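You operate a simulated robot arm through the tools that you are given. There is no shell and no other tool.

The job below is to be done with a simulated robot arm. You get a single attempt, and the scene is never put back.

## Task
Buff the buffing machine's satin bowl bright with the blue wax bar.
Fine: swap it for the bar in the holder, which goes into the wax rack; shut the blue hood, wax the cloth wheel, and stop and switch off at the end.

Only the result counts: the job must be done as asked and must still hold three seconds after the hand-in. Knocking over, shifting, dropping, spilling or breaking anything else fails it. Flat cloth is picked up by pressing the open fingertips on it (5 to 10 N) and closing them slowly along it; thin cloth reads only 2 to 8 mm in the jaws.

## Robot
A 7-joint arm with a two-finger parallel gripper, fixed in place. Base frame: the origin is at the foot of the arm, x ahead of it, y to its left, z up; the work surface is at about z = 860. Readings come in mm, rad, newtons and seconds.
Its first joint turns from -2.897 to 2.897 rad. Payload 4.4 kg.
The TCP is the grasp point between the finger pads, 23 mm short of the fingertips. In the tool frame z runs along the fingers and y along their closing line. Largest opening 94 mm; finger width 38, thickness 10; the body of the gripper, 54 by 96 mm, starts 39 mm behind the TCP.
Orientation is that of the tool frame in the base frame, as a unit quaternion [x, y, z, w]. With the fingers straight down and closing along the base's y, the tool's x points along the base's -x, its y along +y and its z along -z.

## Interface
- The arm moves only by the tool servo_tool. Its argument "increments" is a list of rows, each an object (a shift or turn left out is 0, a gripper value left out holds the last) with "xyz": the shift along the tool's x, y, z in m, a list of three; "dr": the turn, a rotation vector about the tool's x, y, z in rad, a list of three; "gripper": the gripper command, from -1 (shut) to 1 (fully open), values between in proportion. In form: [{"xyz": [tx, ty, tz], "dr": [wx, wy, wz], "gripper": gripper}, ...]. A call has 1 to 20 rows; each row is the pose to reach, as a shift and turn from the pose commanded when the call began, along the tool's axes at that moment. A row lasts 0.2 s, in which the tool goes at most 50 mm and 0.15 rad; a call with a longer step from one row to the next is refused whole, and so is a gripper value outside its range. A pose out of reach is approached as far as the arm can. The call stops where the force on the tool passes 90 N (or 10 N more than at its start, if that is more) or the arm is blocked; 0.2 s more then pass. The fingers move at their own pace (about 72 mm/s each) and stop on an object; they squeeze with about 23 N. The grip force told is the motor's: it shows also when the fingers shut on nothing. Time passes only in rows, and 0.2 s behind the last, so rows that repeat a pose let the fingers close. The reply holds the time, the measured pose of the TCP, the force on the tool along the base axes, the opening and the grip force, in the units named above and with some noise, with the torque about the TCP (base axes, N m) and any sound that the robot's microphone picked up, and new pictures: "pictures" is both (left out), scene, wrist or none.
- Cameras (640 x 400 px; columns grow to the right, rows downward): "scene" is fixed at [51, 500.1, 1453.4]; the picture's right is [-0.47, 0.88, 0.00], its down [-0.40, -0.21, -0.89] and it looks along [-0.79, -0.42, 0.45] (base axes); focal length 214 px, centre (320, 200). "wrist" rides on the gripper at [86, 16, -74] in the tool frame; the picture's right is [-0.18, 0.98, 0.00], its down [-0.58, -0.11, -0.81] and it looks along [-0.79, -0.15, 0.59] (tool axes); focal length 243 px, centre (320, 200). There is no depth. A picture from a camera that has moved, and an enlarged one, comes with that camera's place and axes in the base frame and with its lens.
- enlarge(camera, box): a new picture of the part [left, top, right, bottom] of that camera's present view, enlarged. No time passes.
- job_done(): hands the job in; it is judged then, once.

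Nothing tells you positions but the pictures and the camera data. Unless the task says otherwise, let go and move clear before handing in.

The tools are called after ">>>" as a command line: name --argument value ..., lists and objects as JSON in quotes. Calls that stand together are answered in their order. servo_tool: Moves the arm, as the interface text tells. Its arguments: {"type":"object","properties":{"increments":{"type":"array"},"pictures":{"type":"string","enum":["both","scene","wrist","none"]}},"required":["increments"]} The other tools are called the same way: enlarge (camera, box) takes an enlarged picture of a part of a camera's view; job_done () hands the job in.

At the start:

```text
time_s: 0.0
tcp_pos: [464.2, 473.9, 1414.1]
orientation: [0.0, 1.0, 0.0, 0.0]
contact_force: [-0.8, 0.6, 0.8]
wrist_torque: [-0.03, 0.03, -0.05]
finger_gap: 93.8
grasp_force: 0.0
```

scene: 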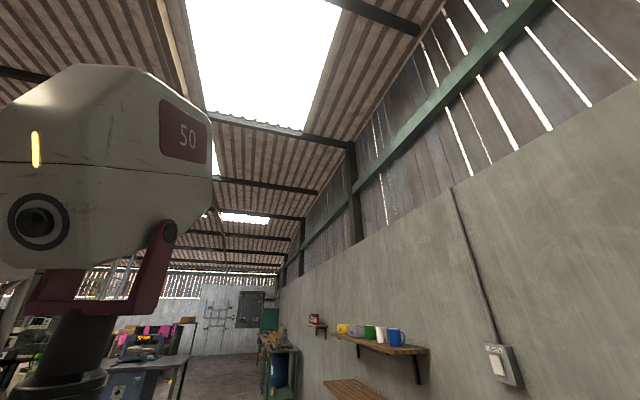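
wrist: 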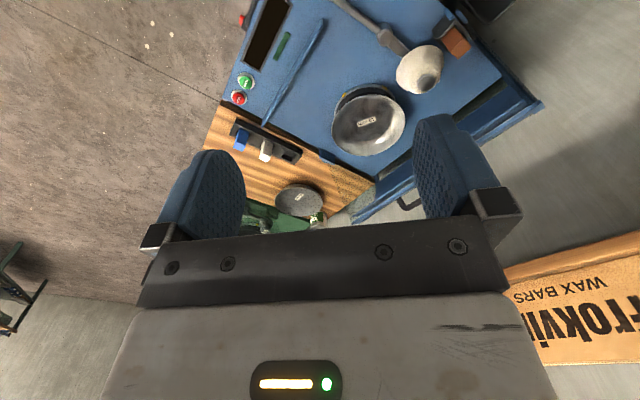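

I see the buffing machine (blue) below the gripper, a wooden board with a rack with wax bars, a bowl, and more. I'll enlarge the wrist and scene views first.

>>> enlarge --camera "wrist" --box '[200, 0, 360, 100]'

>>> enlarge --camera "wrist" --box '[200, 100, 360, 240]'

>>> enlarge --camera "wrist" --box '[320, 0, 560, 160]'

>>> enlarge --camera "scene" --box '[0, 260, 300, 400]'

```text
4.00 times, centred on (280, 50) of wrist
camera zoom: at [377.9, 490.3, 1487.2], right [0.18, 0.98, 0.0], down [0.58, -0.11, 0.81], along [0.79, -0.15, -0.59], focal length 970 px, centre (480, 800)
```

zoom: 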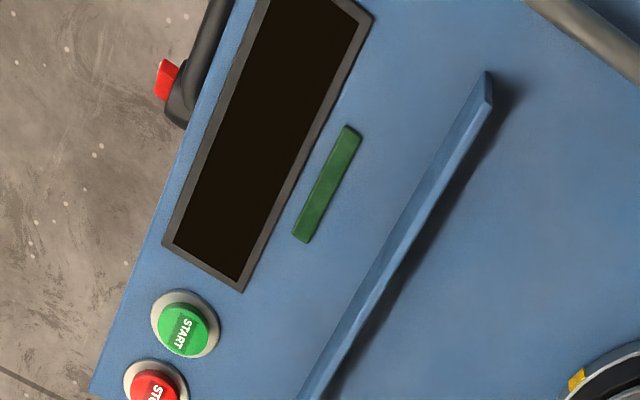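

```text
2.86 times, centred on (280, 170) of wrist
camera zoom: at [377.9, 490.3, 1487.2], right [0.18, 0.98, 0.0], down [0.58, -0.11, 0.81], along [0.79, -0.15, -0.59], focal length 693 px, centre (434, 286)
```

zoom: 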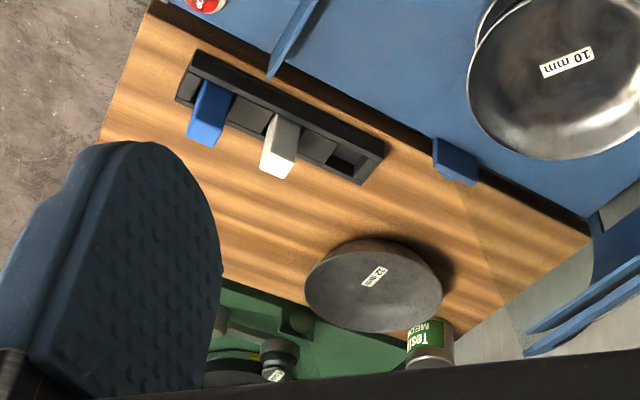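

```text
2.50 times, centred on (440, 80) of wrist
camera zoom: at [377.9, 490.3, 1487.2], right [0.18, 0.98, 0.0], down [0.58, -0.11, 0.81], along [0.79, -0.15, -0.59], focal length 606 px, centre (20, 500)
```

zoom: 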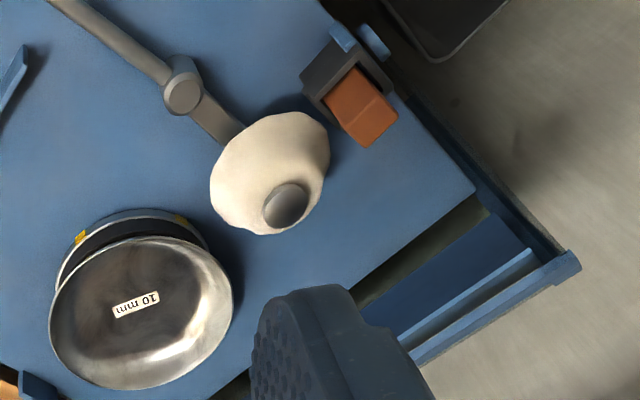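

```text
2.13 times, centred on (150, 330) of scene
camera zoom: at [51.0, 500.1, 1453.4], right [-0.47, 0.88, 0.0], down [-0.4, -0.21, -0.89], along [-0.79, -0.42, 0.45], focal length 458 px, centre (683, -77)
```

zoom: 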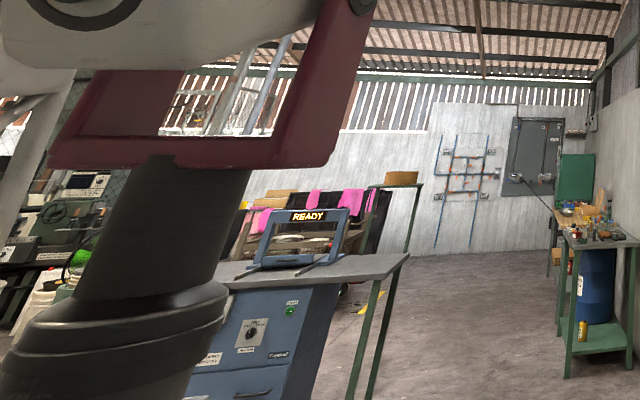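

The wrist picture is upside-down (image right = +y, image top = towards the base). I'll tilt the camera to look more straight down for a better survey.

>>> servo_tool --increments '[{"dr": [0, 0.15, 0]}, {"dr": [0, 0.3, 0]}, {"dr": [0, 0.45, 0]}, {"dr": [0, 0.55, 0]}]'

```text
time_s: 1.0
tcp_pos: [464.5, 473.1, 1413.0]
orientation: [0.001, 0.962, 0.0, -0.272]
contact_force: [-0.1, -0.2, 0.1]
wrist_torque: [0.01, -0.01, -0.02]
finger_gap: 94.1
grasp_force: 0.1
camera wrist: at [429.9, 490.0, 1521.8], right [0.16, 0.98, -0.1], down [0.92, -0.11, 0.38], along [0.36, -0.15, -0.92], focal length 243 px, centre (320, 200)
```

scene: 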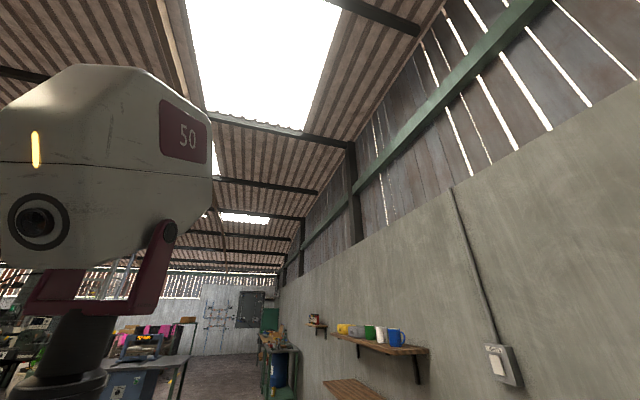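
wrist: 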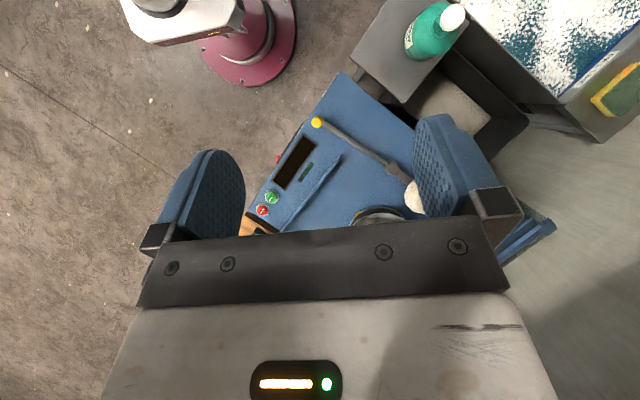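

>>> servo_tool --increments '[{"xyz": [-0.045, 0, 0.002]}, {"xyz": [-0.09, 0, 0.004]}, {"xyz": [-0.135, 0, 0.006]}, {"xyz": [-0.18, 0, 0.009]}, {"xyz": [-0.225, 0, 0.011]}, {"xyz": [-0.265, 0, 0.013]}]' --pictures "wrist"

```text
time_s: 2.4
tcp_pos: [686.2, 474.5, 1263.6]
orientation: [0.0, 0.963, 0.0, -0.27]
contact_force: [0.3, 0.9, 0.4]
wrist_torque: [0.04, -0.01, 0.0]
finger_gap: 94.2
grasp_force: 0.1
camera wrist: at [650.1, 490.7, 1371.8], right [0.16, 0.98, -0.1], down [0.92, -0.11, 0.38], along [0.37, -0.15, -0.92], focal length 243 px, centre (320, 200)
```

wrist: 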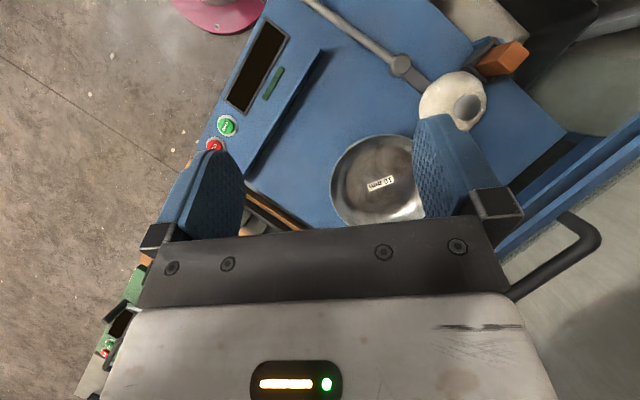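

>>> enlarge --camera "wrist" --box '[190, 0, 430, 240]'

>>> enlarge --camera "wrist" --box '[400, 0, 640, 240]'

```text
1.67 times, centred on (310, 120) of wrist
camera zoom: at [650.1, 490.7, 1371.8], right [0.16, 0.98, -0.1], down [0.92, -0.11, 0.38], along [0.37, -0.15, -0.92], focal length 404 px, centre (337, 333)
```

zoom: 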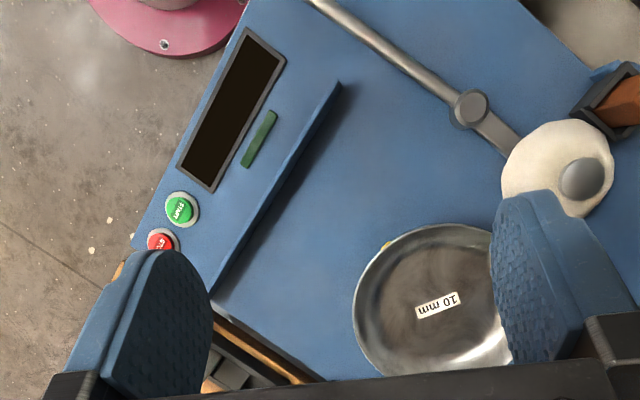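

```text
1.67 times, centred on (520, 120) of wrist
camera zoom: at [650.1, 490.7, 1371.8], right [0.16, 0.98, -0.1], down [0.92, -0.11, 0.38], along [0.37, -0.15, -0.92], focal length 404 px, centre (-13, 333)
```

zoom: 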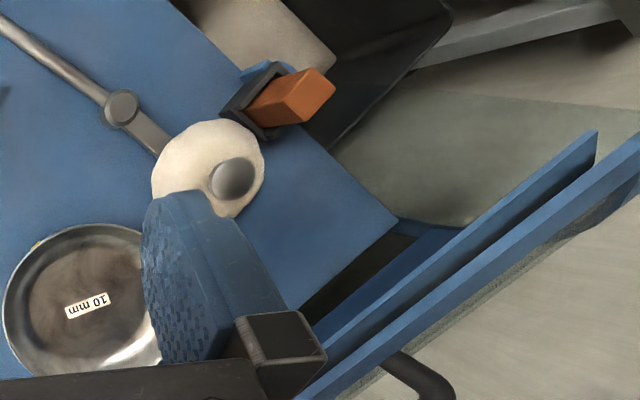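

>>> servo_tool --increments '[{"xyz": [0.026, -0.037, 0.016], "dr": [0, -0.1, 0]}, {"xyz": [0.052, -0.075, 0.032], "dr": [0, -0.2, 0]}, {"xyz": [0.079, -0.112, 0.048], "dr": [0, -0.3, 0]}, {"xyz": [0.105, -0.15, 0.065], "dr": [0, -0.4, 0]}, {"xyz": [0.131, -0.187, 0.081], "dr": [0, -0.5, 0]}, {"xyz": [0.158, -0.225, 0.097], "dr": [0, -0.55, 0]}]' --pictures "none"

>>> servo_tool --increments '[{"dr": [0, 0, -0.15]}, {"dr": [0, 0, -0.3]}, {"dr": [0, 0, -0.45]}, {"dr": [0, 0, -0.6]}, {"dr": [0, 0, -0.75]}, {"dr": [0, 0, -0.9]}, {"dr": [0, 0, -1.05]}, {"dr": [0, 0, -1.2]}, {"dr": [0, 0, -1.3]}]' --pictures "wrist"

```text
time_s: 3.8
tcp_pos: [500.8, 248.9, 1266.0]
orientation: [0.0, 1.0, 0.0, 0.001]
contact_force: [0.7, 0.1, -0.7]
wrist_torque: [0.0, 0.0, 0.0]
finger_gap: 94.0
grasp_force: 0.1
```

```text
time_s: 5.8
tcp_pos: [499.3, 249.5, 1264.0]
orientation: [-0.606, 0.796, 0.001, 0.0]
contact_force: [-0.1, -0.4, 0.9]
wrist_torque: [-0.01, 0.0, -0.03]
finger_gap: 94.2
grasp_force: 0.0
camera wrist: at [459.6, 170.0, 1337.9], right [-0.9, 0.44, 0.0], down [0.26, 0.53, 0.81], along [0.35, 0.72, -0.59], focal length 243 px, centre (320, 200)
```

wrist: 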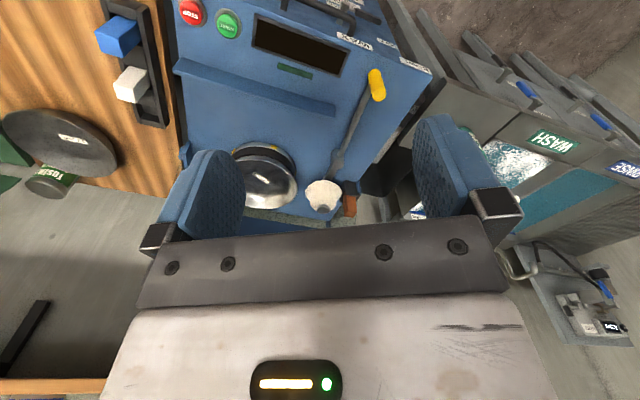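

>>> enlarge --camera "wrist" --box '[160, 0, 440, 230]'

>>> enlarge --camera "wrist" --box '[0, 0, 200, 200]'

>>> enlarge --camera "wrist" --box '[220, 120, 400, 230]'

>>> enlarge --camera "wrist" --box '[280, 0, 440, 100]'

```text
1.74 times, centred on (300, 115) of wrist
camera zoom: at [459.6, 170.0, 1337.9], right [-0.9, 0.44, 0.0], down [0.26, 0.53, 0.81], along [0.35, 0.72, -0.59], focal length 422 px, centre (355, 348)
```

zoom: 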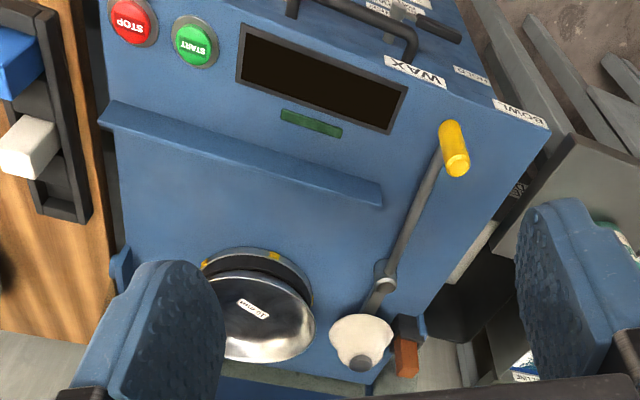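

```text
2.00 times, centred on (100, 100) of wrist
camera zoom: at [459.6, 170.0, 1337.9], right [-0.9, 0.44, 0.0], down [0.26, 0.53, 0.81], along [0.35, 0.72, -0.59], focal length 485 px, centre (760, 400)
```

zoom: 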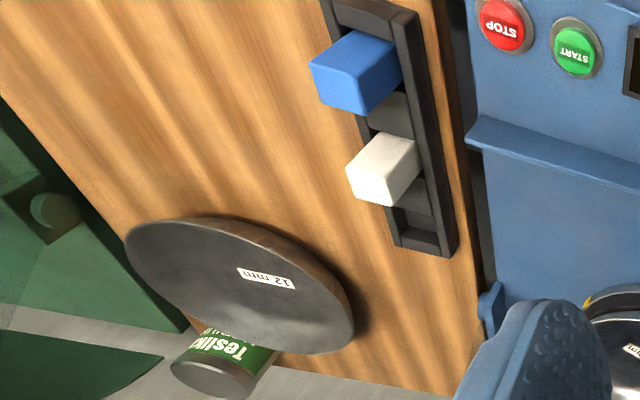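

```text
3.56 times, centred on (310, 175) of wrist
camera zoom: at [459.6, 170.0, 1337.9], right [-0.9, 0.44, 0.0], down [0.26, 0.53, 0.81], along [0.35, 0.72, -0.59], focal length 863 px, centre (356, 289)
```

zoom: 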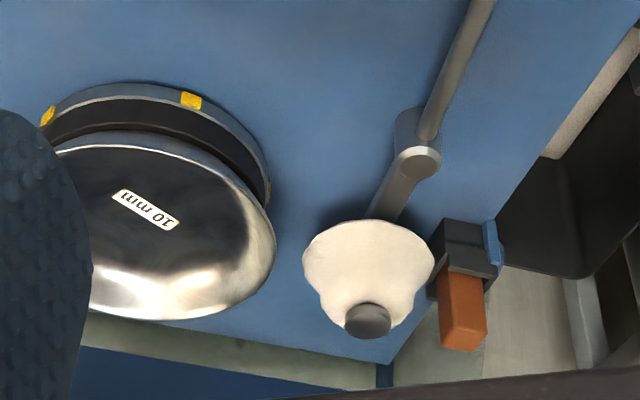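

```text
4.00 times, centred on (360, 50) of wrist
camera zoom: at [459.6, 170.0, 1337.9], right [-0.9, 0.44, 0.0], down [0.26, 0.53, 0.81], along [0.35, 0.72, -0.59], focal length 970 px, centre (160, 800)
```

zoom: 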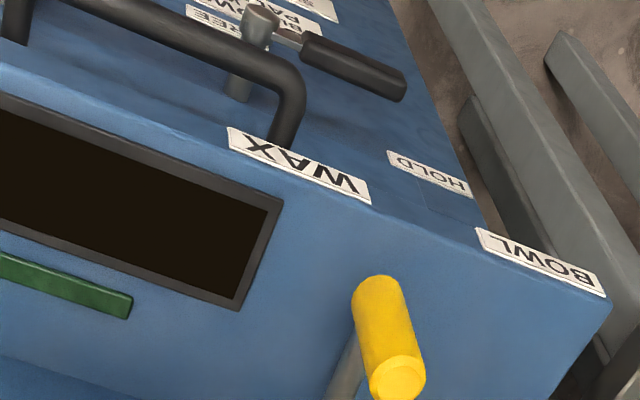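

>>> servo_tool --increments '[{"xyz": [0.015, 0.004, 0.043], "dr": [0, -0.12, 0]}, {"xyz": [0.031, 0.008, 0.086], "dr": [0, -0.24, 0]}, {"xyz": [0.046, 0.011, 0.128], "dr": [0, -0.36, 0]}, {"xyz": [0.062, 0.015, 0.171], "dr": [0, -0.48, 0]}, {"xyz": [0.077, 0.019, 0.214], "dr": [0, -0.6, 0]}]' --pictures "wrist"

```text
time_s: 7.0
tcp_pos: [459.7, 180.5, 1048.7]
orientation: [-0.578, 0.76, 0.179, 0.236]
contact_force: [-0.3, -0.6, 0.4]
wrist_torque: [-0.01, 0.0, 0.03]
finger_gap: 94.1
grasp_force: 0.0
camera wrist: at [413.5, 76.0, 1061.4], right [-0.91, 0.41, 0.1], down [0.11, -0.01, 0.99], along [0.41, 0.91, -0.04], focal length 243 px, centre (320, 200)
```

wrist: 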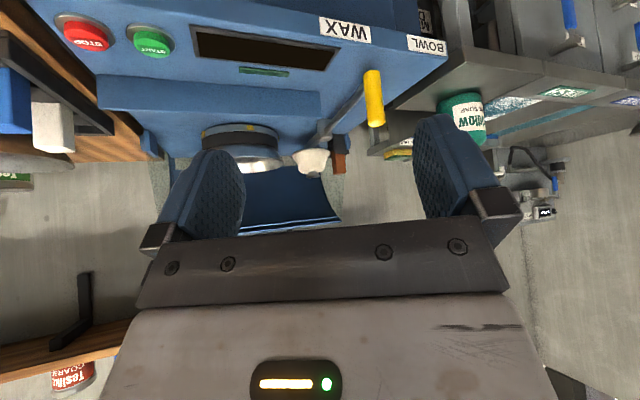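

>>> enlarge --camera "wrist" --box '[20, 0, 240, 140]'

>>> enlarge --camera "wrist" --box '[200, 100, 400, 240]'

>>> enlarge --camera "wrist" --box '[270, 0, 460, 130]'

```text
2.86 times, centred on (130, 70) of wrist
camera zoom: at [413.5, 76.0, 1061.4], right [-0.91, 0.41, 0.1], down [0.11, -0.01, 0.99], along [0.41, 0.91, -0.04], focal length 693 px, centre (863, 571)
```

zoom: 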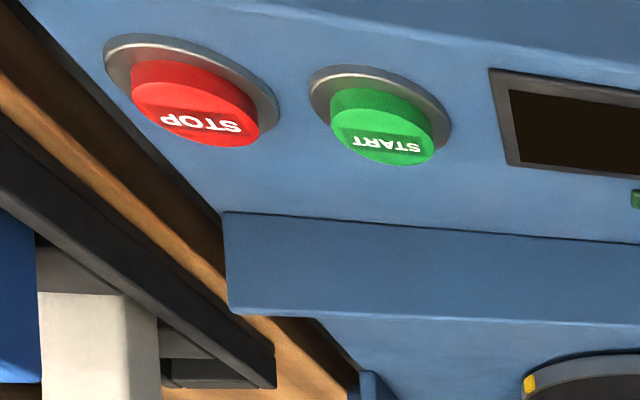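

```text
2.86 times, centred on (300, 170) of wrist
camera zoom: at [413.5, 76.0, 1061.4], right [-0.91, 0.41, 0.1], down [0.11, -0.01, 0.99], along [0.41, 0.91, -0.04], focal length 693 px, centre (377, 286)
```

zoom: 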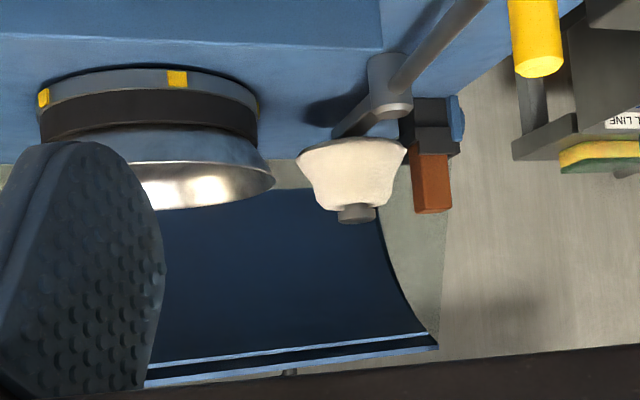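

```text
3.08 times, centred on (365, 65) of wrist
camera zoom: at [413.5, 76.0, 1061.4], right [-0.91, 0.41, 0.1], down [0.11, -0.01, 0.99], along [0.41, 0.91, -0.04], focal length 746 px, centre (182, 615)
```

zoom: 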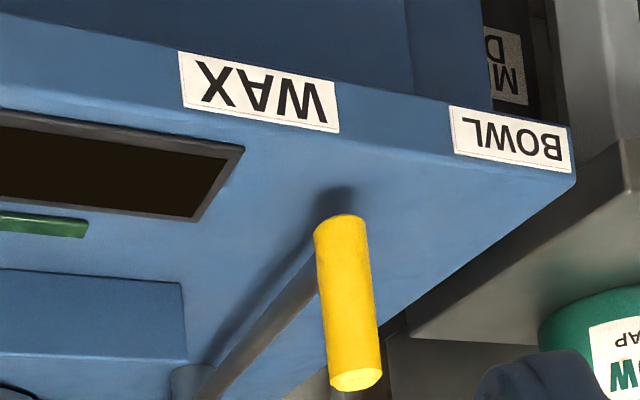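

>>> servo_tool --increments '[{"dr": [0, 0.13, 0]}, {"dr": [0, 0.26, 0]}, {"dr": [0, 0.4, 0]}, {"dr": [0, 0.5, 0]}]' --pictures "wrist"

>>> enlarge --camera "wrist" --box '[240, 0, 480, 150]'

>>> enlarge --camera "wrist" --box '[0, 0, 240, 150]'

```text
time_s: 8.0
tcp_pos: [460.0, 180.6, 1048.3]
orientation: [-0.605, 0.795, 0.031, 0.039]
contact_force: [0.1, -0.6, 0.2]
wrist_torque: [0.0, 0.01, -0.03]
finger_gap: 94.0
grasp_force: 0.0
camera wrist: at [419.0, 95.0, 1114.2], right [-0.9, 0.44, 0.02], down [0.24, 0.45, 0.86], along [0.37, 0.78, -0.51], focal length 243 px, centre (320, 200)
```

wrist: 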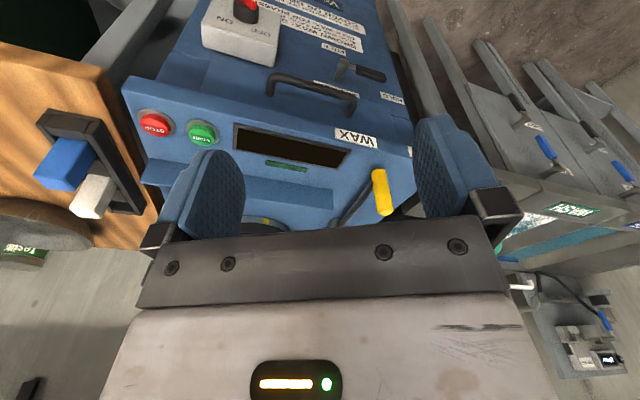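

```text
2.67 times, centred on (360, 75) of wrist
camera zoom: at [419.0, 95.0, 1114.2], right [-0.9, 0.44, 0.02], down [0.24, 0.45, 0.86], along [0.37, 0.78, -0.51], focal length 647 px, centre (213, 533)
```

zoom: 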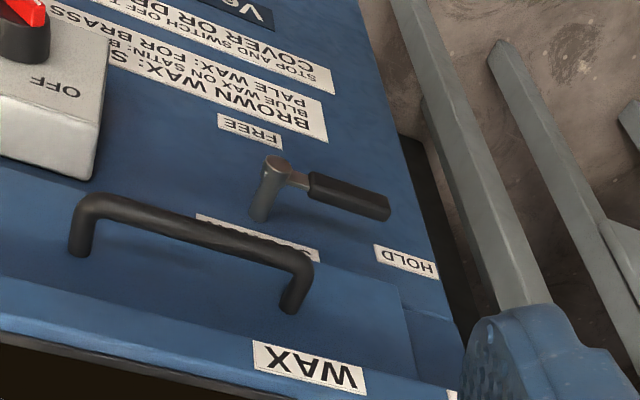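

```text
2.67 times, centred on (120, 75) of wrist
camera zoom: at [419.0, 95.0, 1114.2], right [-0.9, 0.44, 0.02], down [0.24, 0.45, 0.86], along [0.37, 0.78, -0.51], focal length 647 px, centre (853, 533)
```

zoom: 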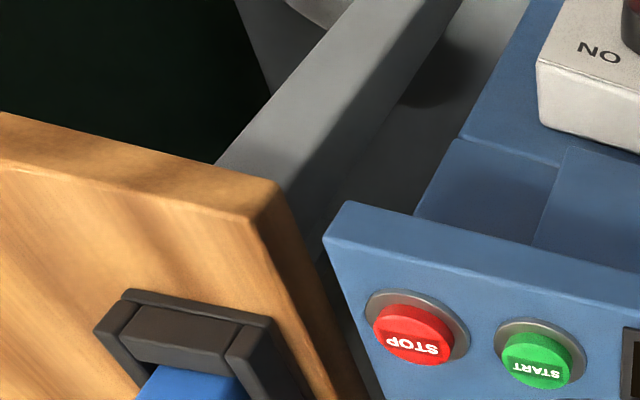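

>>> servo_tool --increments '[{"xyz": [0.032, 0.004, 0.036]}, {"xyz": [0.064, 0.008, 0.073]}, {"xyz": [0.097, 0.012, 0.109]}]' --pictures "wrist"

>>> enlarge --camera "wrist" --box '[160, 0, 480, 200]'

```text
time_s: 8.8
tcp_pos: [423.8, 98.9, 929.4]
orientation: [-0.604, 0.795, 0.03, 0.039]
contact_force: [-0.2, -0.9, -0.6]
wrist_torque: [-0.02, -0.01, -0.02]
finger_gap: 94.1
grasp_force: 0.1
camera wrist: at [383.1, 13.3, 994.7], right [-0.9, 0.44, 0.02], down [0.24, 0.45, 0.86], along [0.37, 0.78, -0.51], focal length 243 px, centre (320, 200)
```

wrist: 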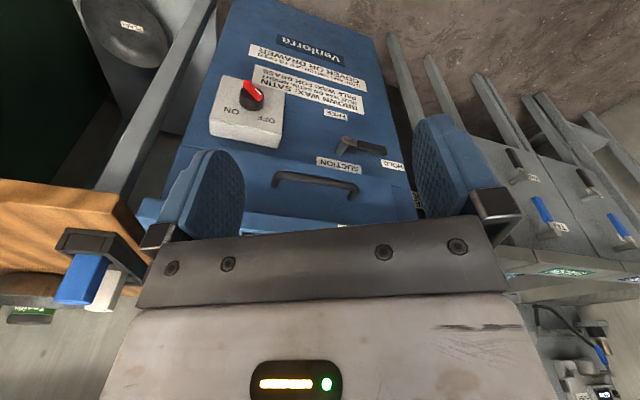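

```text
2.00 times, centred on (320, 100) of wrist
camera zoom: at [383.1, 13.3, 994.7], right [-0.9, 0.44, 0.02], down [0.24, 0.45, 0.86], along [0.37, 0.78, -0.51], focal length 485 px, centre (320, 400)
```

zoom: 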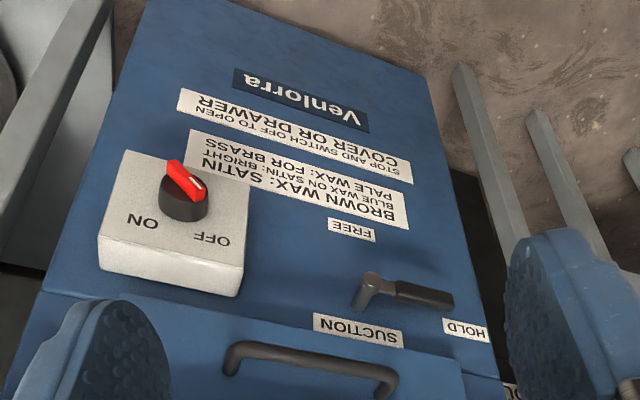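

>>> enlarge --camera "wrist" --box '[230, 30, 370, 120]'

>>> enlarge --camera "wrist" --box '[300, 100, 430, 190]'

>>> enlarge --camera "wrist" --box '[200, 60, 300, 160]'

```text
4.44 times, centred on (300, 75) of wrist
camera zoom: at [383.1, 13.3, 994.7], right [-0.9, 0.44, 0.02], down [0.24, 0.45, 0.86], along [0.37, 0.78, -0.51], focal length 1078 px, centre (409, 756)
```

zoom: 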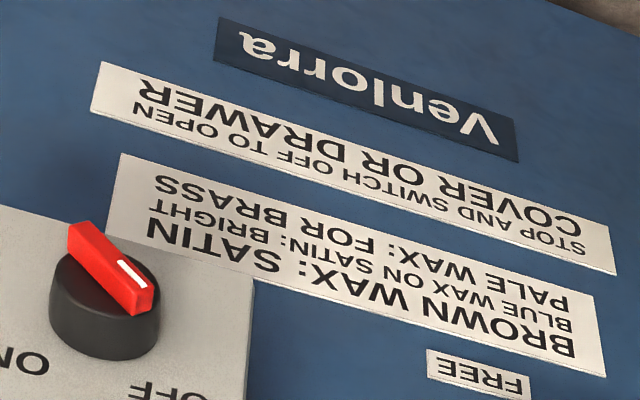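

```text
4.44 times, centred on (365, 145) of wrist
camera zoom: at [383.1, 13.3, 994.7], right [-0.9, 0.44, 0.02], down [0.24, 0.45, 0.86], along [0.37, 0.78, -0.51], focal length 1078 px, centre (120, 444)
```

zoom: 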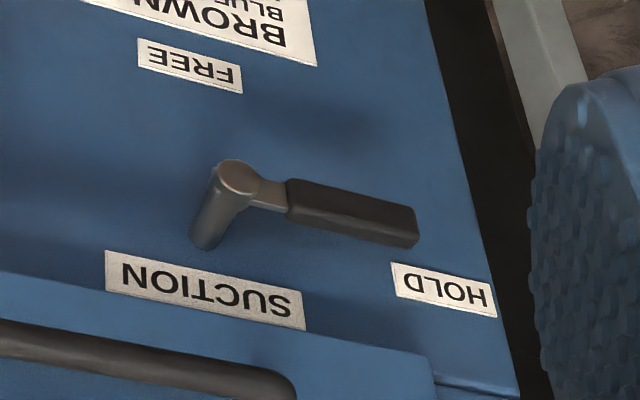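

```text
4.00 times, centred on (250, 110) of wrist
camera zoom: at [383.1, 13.3, 994.7], right [-0.9, 0.44, 0.02], down [0.24, 0.45, 0.86], along [0.37, 0.78, -0.51], focal length 970 px, centre (600, 560)
```

zoom: 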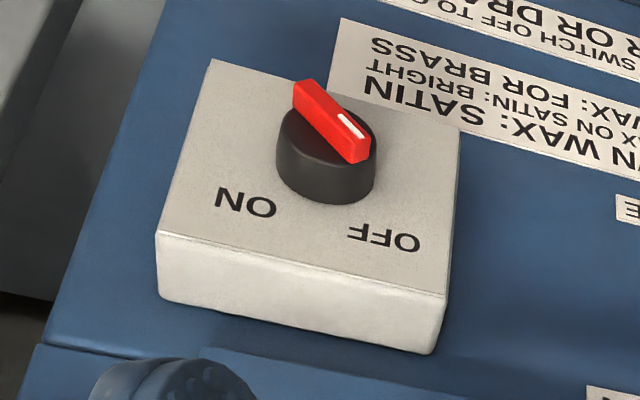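

The front panel carries the main switch (at OFF), a suction lever (at HOLD, leave it), and rules. The machine is turned 45° in the base frame. Next I'll raise the arm and look at the hood, wheel and wax holder.

>>> servo_tool --increments '[{"xyz": [-0.004, 0, -0.048], "dr": [0, 0.1, 0]}, {"xyz": [-0.009, 0, -0.096], "dr": [0, 0.1, 0]}, {"xyz": [-0.014, 0, -0.144], "dr": [0, 0.1, 0]}, {"xyz": [-0.019, 0, -0.19], "dr": [0, 0.1, 0]}, {"xyz": [-0.024, 0, -0.238], "dr": [0, 0.1, 0]}, {"xyz": [-0.03, 0, -0.285], "dr": [0, 0.1, 0]}, {"xyz": [-0.035, 0, -0.33], "dr": [0, 0.1, 0]}]' --pictures "none"

>>> servo_tool --increments '[{"dr": [0, 0, 0.15]}, {"dr": [0, 0, 0.3]}, {"dr": [0, 0, 0.325]}]' --pictures "none"

>>> servo_tool --increments '[{"dr": [0, -0.15, 0]}, {"dr": [0, -0.3, 0]}, {"dr": [0, -0.45, 0]}, {"dr": [0, -0.55, 0]}]' --pictures "wrist"

```text
time_s: 10.4
tcp_pos: [422.9, 102.7, 1263.3]
orientation: [-0.605, 0.796, 0.0, -0.001]
contact_force: [1.3, -0.1, 0.3]
wrist_torque: [0.0, 0.05, -0.01]
finger_gap: 93.9
grasp_force: 0.0
```

```text
time_s: 11.2
tcp_pos: [424.8, 102.8, 1262.8]
orientation: [-0.469, 0.883, 0.0, 0.001]
contact_force: [0.5, 0.1, -0.1]
wrist_torque: [0.03, 0.0, 0.01]
finger_gap: 94.0
grasp_force: 0.1
```

```text
time_s: 12.2
tcp_pos: [425.7, 101.9, 1262.3]
orientation: [-0.451, 0.85, 0.127, 0.241]
contact_force: [0.3, 0.5, 0.0]
wrist_torque: [0.0, 0.01, 0.0]
finger_gap: 94.2
grasp_force: 0.0
camera wrist: at [349.0, 18.4, 1280.8], right [-0.73, 0.68, 0.1], down [0.13, 0.0, 0.99], along [0.68, 0.73, -0.09], focal length 243 px, centre (320, 200)
```

wrist: 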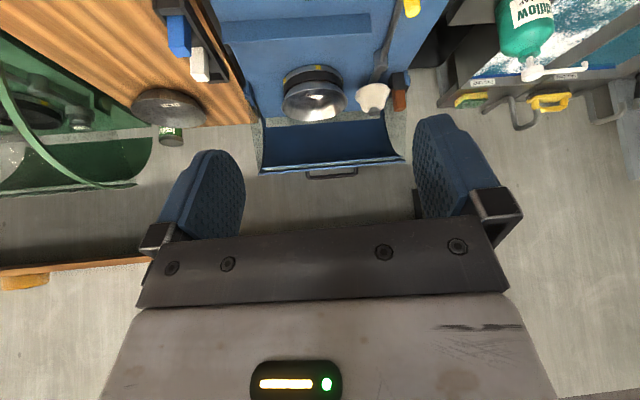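

>>> enlarge --camera "wrist" --box '[230, 50, 430, 190]'

>>> enlarge --camera "wrist" --box '[0, 0, 240, 200]'

>>> enlarge --camera "wrist" --box '[360, 0, 640, 150]'

```text
2.86 times, centred on (330, 120) of wrist
camera zoom: at [349.0, 18.4, 1280.8], right [-0.73, 0.68, 0.1], down [0.13, 0.0, 0.99], along [0.68, 0.73, -0.09], focal length 693 px, centre (291, 429)
```

zoom: 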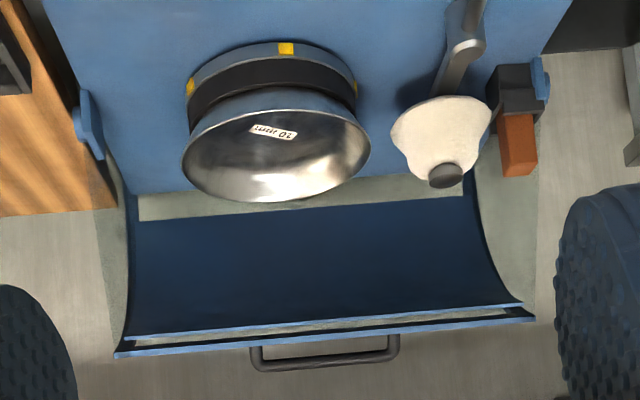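

```text
2.00 times, centred on (120, 100) of wrist
camera zoom: at [349.0, 18.4, 1280.8], right [-0.73, 0.68, 0.1], down [0.13, 0.0, 0.99], along [0.68, 0.73, -0.09], focal length 485 px, centre (720, 400)
```

zoom: 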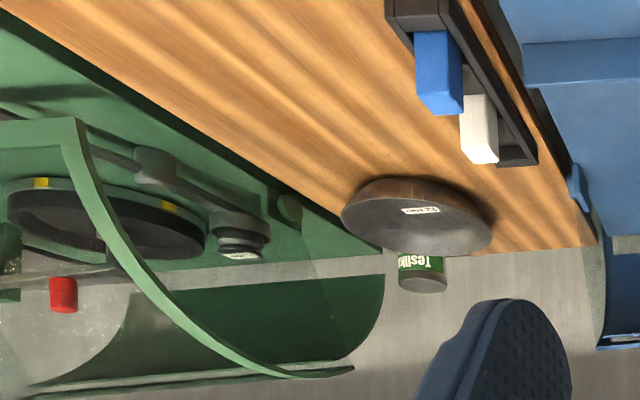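

```text
2.29 times, centred on (500, 75) of wrist
camera zoom: at [349.0, 18.4, 1280.8], right [-0.73, 0.68, 0.1], down [0.13, 0.0, 0.99], along [0.68, 0.73, -0.09], focal length 555 px, centre (-91, 486)
```

zoom: 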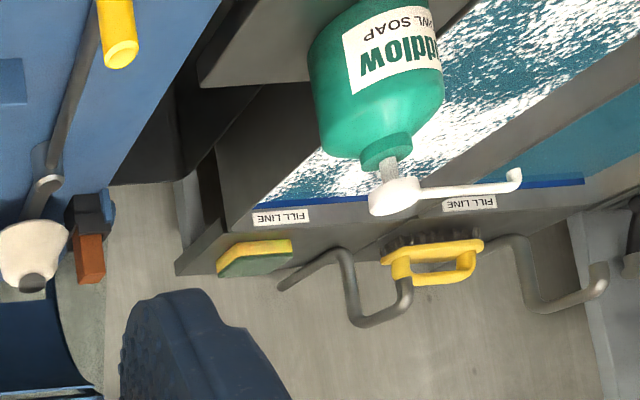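

>>> servo_tool --increments '[{"xyz": [-0.011, -0.029, 0.029], "dr": [0, 0.11, 0]}, {"xyz": [-0.022, -0.058, 0.058], "dr": [0, 0.22, 0]}, {"xyz": [-0.033, -0.087, 0.087], "dr": [0, 0.33, 0]}, {"xyz": [-0.044, -0.116, 0.116], "dr": [0, 0.44, 0]}, {"xyz": [-0.055, -0.145, 0.145], "dr": [0, 0.55, 0]}, {"xyz": [-0.066, -0.174, 0.174], "dr": [0, 0.66, 0]}, {"xyz": [-0.077, -0.203, 0.202], "dr": [0, 0.75, 0]}]' --pictures "wrist"

>>> enlarge --camera "wrist" --box '[200, 0, 420, 140]'

```text
time_s: 13.8
tcp_pos: [691.6, 129.5, 1132.2]
orientation: [-0.466, 0.879, -0.048, -0.088]
contact_force: [-0.2, -0.3, 0.1]
wrist_torque: [0.03, 0.0, 0.03]
finger_gap: 93.8
grasp_force: 0.0
camera wrist: at [638.9, 81.2, 1222.7], right [-0.71, 0.7, -0.04], down [0.5, 0.54, 0.67], along [0.49, 0.46, -0.74], focal length 243 px, centre (320, 200)
```

wrist: 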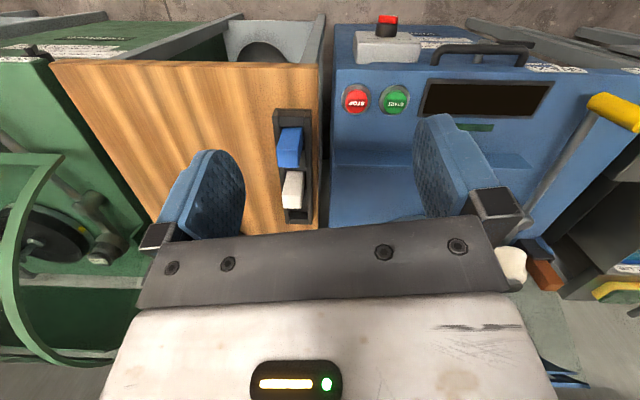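

```text
2.86 times, centred on (310, 70) of wrist
camera zoom: at [638.9, 81.2, 1222.7], right [-0.71, 0.7, -0.04], down [0.5, 0.54, 0.67], along [0.49, 0.46, -0.74], focal length 693 px, centre (349, 571)
```

zoom: 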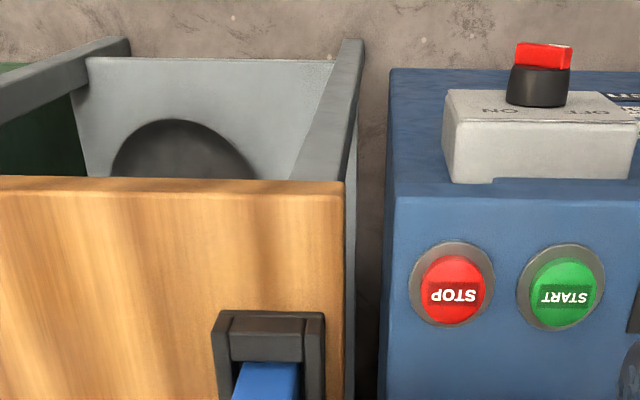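

>>> enlarge --camera "wrist" --box '[240, 90, 340, 240]'

```text
2.67 times, centred on (290, 165) of wrist
camera zoom: at [638.9, 81.2, 1222.7], right [-0.71, 0.7, -0.04], down [0.5, 0.54, 0.67], along [0.49, 0.46, -0.74], focal length 647 px, centre (400, 293)
```

zoom: 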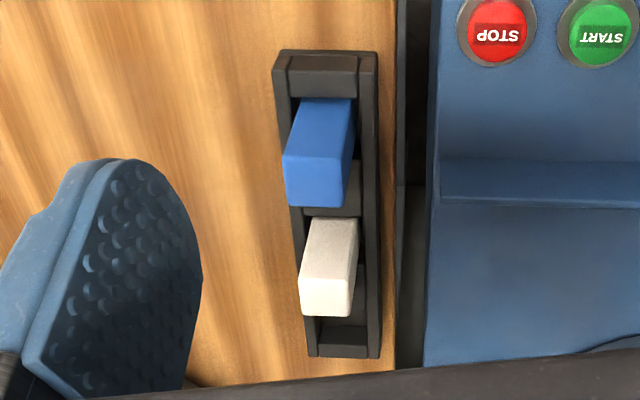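

>>> servo_tool --increments '[{"xyz": [-0.029, 0.033, -0.001]}, {"xyz": [-0.059, 0.067, -0.002]}, {"xyz": [-0.088, 0.1, -0.003]}, {"xyz": [-0.118, 0.133, -0.005]}, {"xyz": [-0.147, 0.167, -0.006], "dr": [0, -0.05, 0]}, {"xyz": [-0.176, 0.2, -0.007], "dr": [0, -0.1, 0]}, {"xyz": [-0.206, 0.233, -0.008], "dr": [0, -0.15, 0]}, {"xyz": [-0.235, 0.267, -0.01], "dr": [0, -0.2, 0]}, {"xyz": [-0.265, 0.3, -0.011], "dr": [0, -0.2, 0]}, {"xyz": [-0.294, 0.333, -0.012], "dr": [0, -0.2, 0]}, {"xyz": [-0.324, 0.367, -0.013], "dr": [0, -0.2, 0]}, {"xyz": [-0.353, 0.4, -0.0146], "dr": [0, -0.2, 0]}]' --pictures "wrist"

>>> enlarge --camera "wrist" --box '[230, 50, 430, 220]'

```text
time_s: 16.4
tcp_pos: [555.0, 643.6, 1074.9]
orientation: [-0.467, 0.884, 0.001, 0.0]
contact_force: [-0.1, 0.5, 0.5]
wrist_torque: [-0.04, -0.04, 0.0]
finger_gap: 94.1
grasp_force: 0.2
camera wrist: at [493.1, 581.4, 1150.5], right [-0.71, 0.7, 0.0], down [0.42, 0.42, 0.81], along [0.57, 0.57, -0.59], focal length 243 px, centre (320, 200)
```

wrist: 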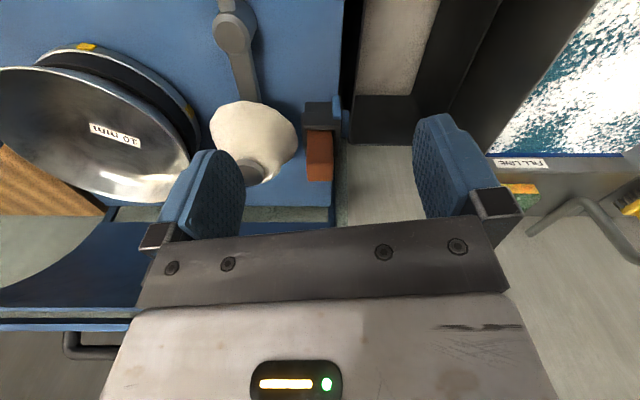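

```text
2.35 times, centred on (330, 135) of wrist
camera zoom: at [493.1, 581.4, 1150.5], right [-0.71, 0.7, 0.0], down [0.42, 0.42, 0.81], along [0.57, 0.57, -0.59], focal length 571 px, centre (296, 353)
```

zoom: 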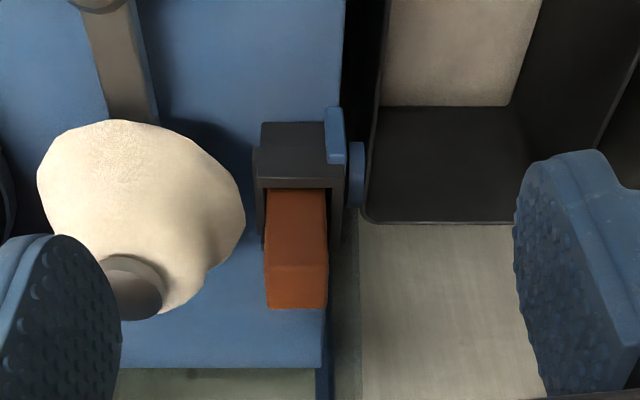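

The close view resolves the holder: the 30 mm square brown bar stands at about s=-62, d=962 in machine coordinates, near the cloth wheel. I'll first swing the wheel a little away using the yellow lever knob at about (468, 414), z 878–953, so there is room for the fingers.

>>> servo_tool --increments '[{"xyz": [0.045, -0.011, 0], "dr": [0, 0, 0.04], "gripper": 0.28}, {"xyz": [0.09, -0.022, 0], "dr": [0, 0, 0.08]}, {"xyz": [0.135, -0.033, 0], "dr": [0, 0, 0.12]}, {"xyz": [0.18, -0.043, 0], "dr": [0, 0, 0.16]}, {"xyz": [0.225, -0.054, 0], "dr": [0, 0, 0.19]}, {"xyz": [0.2386, -0.057, 0], "dr": [0, 0, 0.19]}]' --pictures "wrist"

```text
time_s: 17.8
tcp_pos: [467.9, 413.0, 1074.8]
orientation: [-0.382, 0.924, 0.001, 0.001]
contact_force: [-0.1, 0.4, 0.5]
wrist_torque: [0.04, -0.04, -0.02]
finger_gap: 60.3
grasp_force: 0.2
camera wrist: at [395.0, 362.8, 1149.9], right [-0.56, 0.83, 0.0], down [0.49, 0.33, 0.81], along [0.67, 0.46, -0.59], focal length 243 px, centre (320, 200)
```

wrist: 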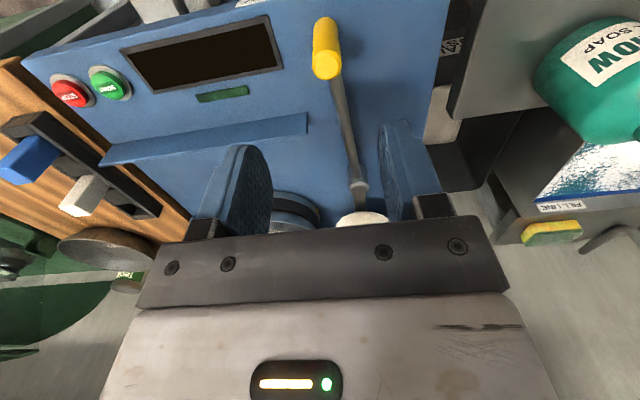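

>>> servo_tool --increments '[{"xyz": [0, 0, 0.045]}, {"xyz": [0, 0, 0.09]}, {"xyz": [0, 0, 0.135]}]' --pictures "wrist"

```text
time_s: 18.6
tcp_pos: [465.6, 413.9, 940.4]
orientation: [-0.383, 0.924, 0.001, 0.0]
contact_force: [0.7, 0.1, 0.3]
wrist_torque: [0.01, -0.02, -0.05]
finger_gap: 60.1
grasp_force: 0.0
camera wrist: at [393.3, 364.5, 1014.4], right [-0.56, 0.83, 0.0], down [0.49, 0.33, 0.81], along [0.67, 0.46, -0.59], focal length 243 px, centre (320, 200)
```

wrist: 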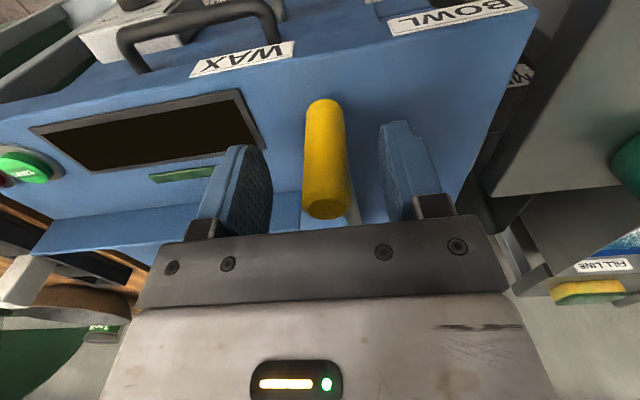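

>>> servo_tool --increments '[{"xyz": [0, 0.01, 0]}, {"xyz": [0, 0.02, 0]}, {"xyz": [0, 0.03, 0]}, {"xyz": [0, 0.04, 0]}, {"xyz": [0, 0.05, 0]}, {"xyz": [0, 0.06, 0]}, {"xyz": [0, 0.067, 0]}]' --pictures "wrist"

```text
time_s: 20.2
tcp_pos: [419.9, 461.7, 939.6]
orientation: [-0.383, 0.924, 0.0, 0.0]
contact_force: [1.6, -0.5, -0.8]
wrist_torque: [0.03, 0.0, 0.0]
finger_gap: 61.5
grasp_force: 1.1
camera wrist: at [347.0, 412.3, 1014.3], right [-0.56, 0.83, 0.0], down [0.49, 0.33, 0.81], along [0.67, 0.46, -0.59], focal length 243 px, centre (320, 200)
```

wrist: 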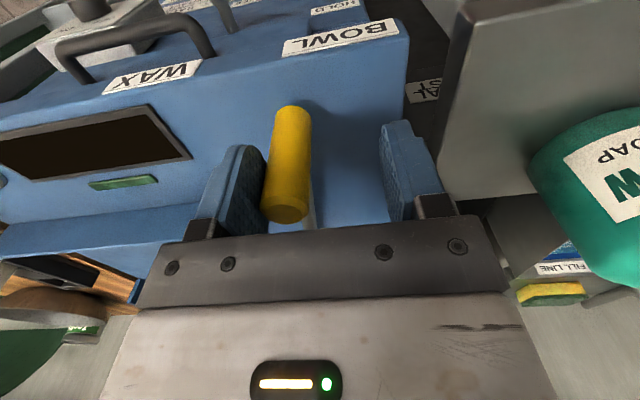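

>>> servo_tool --increments '[{"xyz": [0, -0.01, 0]}, {"xyz": [0, -0.01, -0.045]}, {"xyz": [0, -0.01, -0.09]}, {"xyz": [0, -0.01, -0.135]}, {"xyz": [-0.045, -0.004, -0.14]}, {"xyz": [-0.09, 0.002, -0.14]}, {"xyz": [-0.135, 0.007, -0.14]}, {"xyz": [-0.18, 0.013, -0.14]}, {"xyz": [-0.218, 0.017, -0.14]}]' --pictures "wrist"

>>> enlarge --camera "wrist" --box '[200, 40, 440, 230]'

```text
time_s: 22.2
tcp_pos: [562.7, 628.9, 1082.3]
orientation: [-0.383, 0.924, 0.0, 0.0]
contact_force: [0.0, -0.8, 0.3]
wrist_torque: [-0.03, 0.0, -0.01]
finger_gap: 60.1
grasp_force: 0.1
camera wrist: at [490.8, 579.3, 1156.2], right [-0.56, 0.83, 0.0], down [0.49, 0.33, 0.81], along [0.67, 0.46, -0.59], focal length 243 px, centre (320, 200)
```

wrist: 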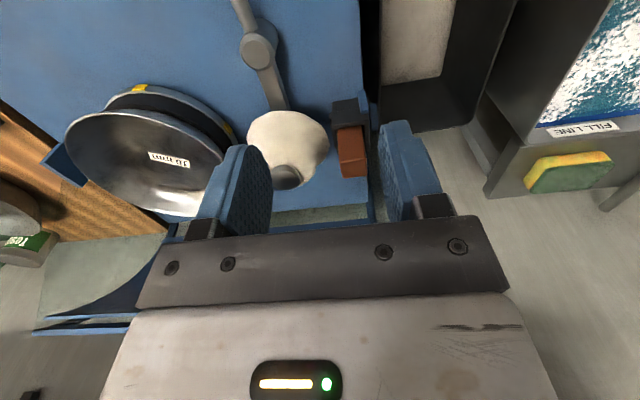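

```text
2.11 times, centred on (320, 135) of wrist
camera zoom: at [490.8, 579.3, 1156.2], right [-0.56, 0.83, 0.0], down [0.49, 0.33, 0.81], along [0.67, 0.46, -0.59], focal length 511 px, centre (320, 337)
```

zoom: 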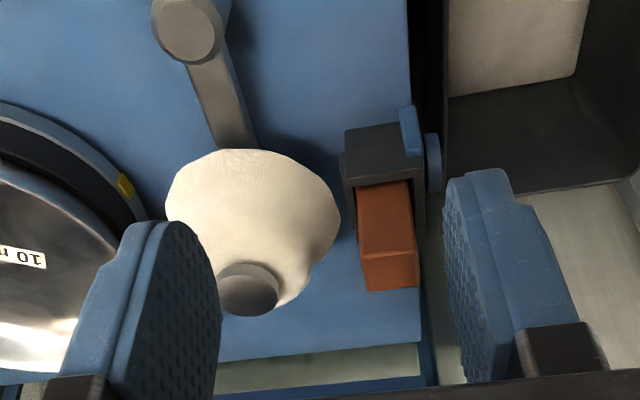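

The lever moved easily and stays put. Now I approach the brown bar: fingers closing along s, tilted slightly so the hand leans away from the open hood.

>>> servo_tool --increments '[{"xyz": [-0.036, 0.005, 0.02], "dr": [0, -0.09, 0], "gripper": 0.02}, {"xyz": [-0.072, 0.0105, 0.045], "dr": [0, -0.18, 0]}, {"xyz": [-0.1075, 0.0156, 0.072], "dr": [0, -0.25, 0]}]' --pictures "wrist"

>>> enlarge --camera "wrist" --box '[220, 60, 420, 240]'

```text
time_s: 23.0
tcp_pos: [627.4, 717.0, 1008.5]
orientation: [-0.379, 0.917, 0.048, 0.117]
contact_force: [-0.5, -0.4, 0.2]
wrist_torque: [-0.03, 0.02, 0.01]
finger_gap: 47.7
grasp_force: 0.1
camera wrist: at [543.4, 655.5, 1059.4], right [-0.57, 0.82, 0.05], down [0.33, 0.18, 0.93], along [0.75, 0.54, -0.37], focal length 243 px, centre (320, 200)
```

wrist: 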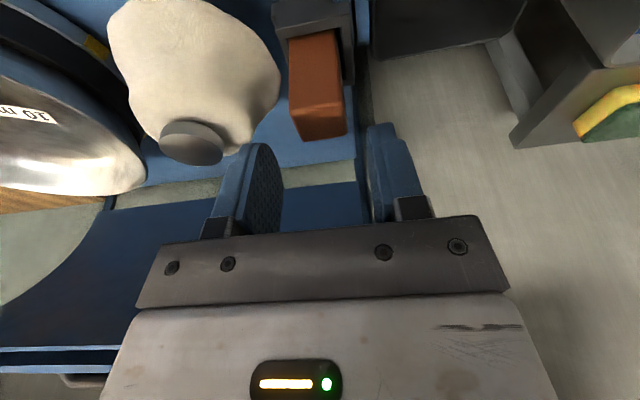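

```text
2.22 times, centred on (320, 150) of wrist
camera zoom: at [543.4, 655.5, 1059.4], right [-0.57, 0.82, 0.05], down [0.33, 0.18, 0.93], along [0.75, 0.54, -0.37], focal length 539 px, centre (320, 311)
```

zoom: 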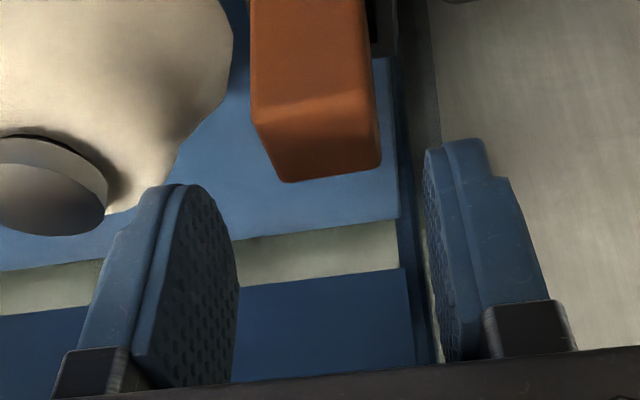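

>>> servo_tool --increments '[{"xyz": [0.0, 0, 0.0], "gripper": -0.11}, {"xyz": [0.005, 0, 0.02]}, {"xyz": [0.0095, 0, 0.038]}, {"xyz": [0.013, 0, 0.053]}, {"xyz": [0.0163, 0, 0.064]}]' --pictures "wrist"

>>> enlarge --camera "wrist" --box '[220, 60, 420, 240]'

```text
time_s: 24.2
tcp_pos: [627.5, 713.4, 943.3]
orientation: [-0.38, 0.917, 0.047, 0.114]
contact_force: [-4.9, -4.6, 8.4]
wrist_torque: [-0.09, 0.36, 0.19]
finger_gap: 41.6
grasp_force: 0.1
camera wrist: at [543.6, 653.5, 993.7], right [-0.57, 0.82, 0.05], down [0.33, 0.18, 0.93], along [0.75, 0.54, -0.38], focal length 243 px, centre (320, 200)
```

wrist: 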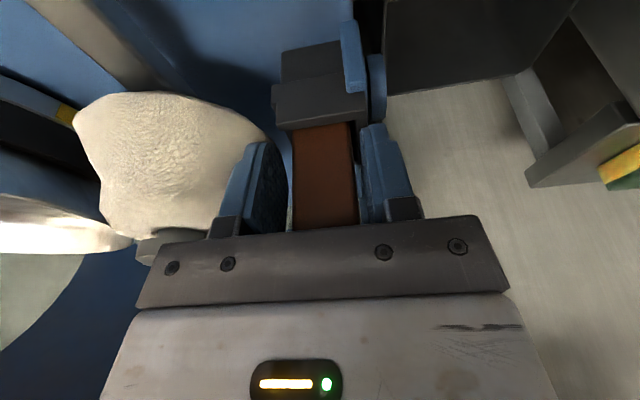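

```text
2.22 times, centred on (320, 150) of wrist
camera zoom: at [543.6, 653.5, 993.7], right [-0.57, 0.82, 0.05], down [0.33, 0.18, 0.93], along [0.75, 0.54, -0.38], focal length 539 px, centre (320, 311)
```

zoom: 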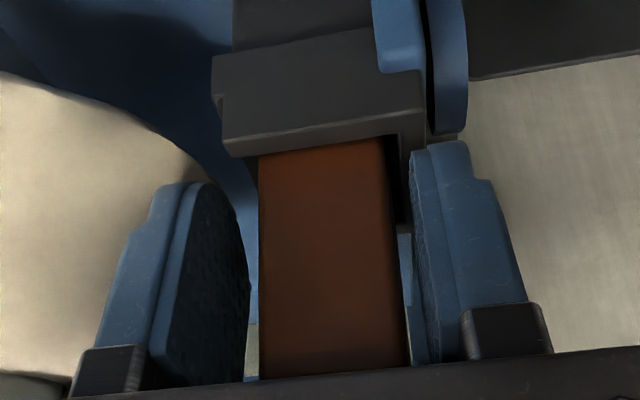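

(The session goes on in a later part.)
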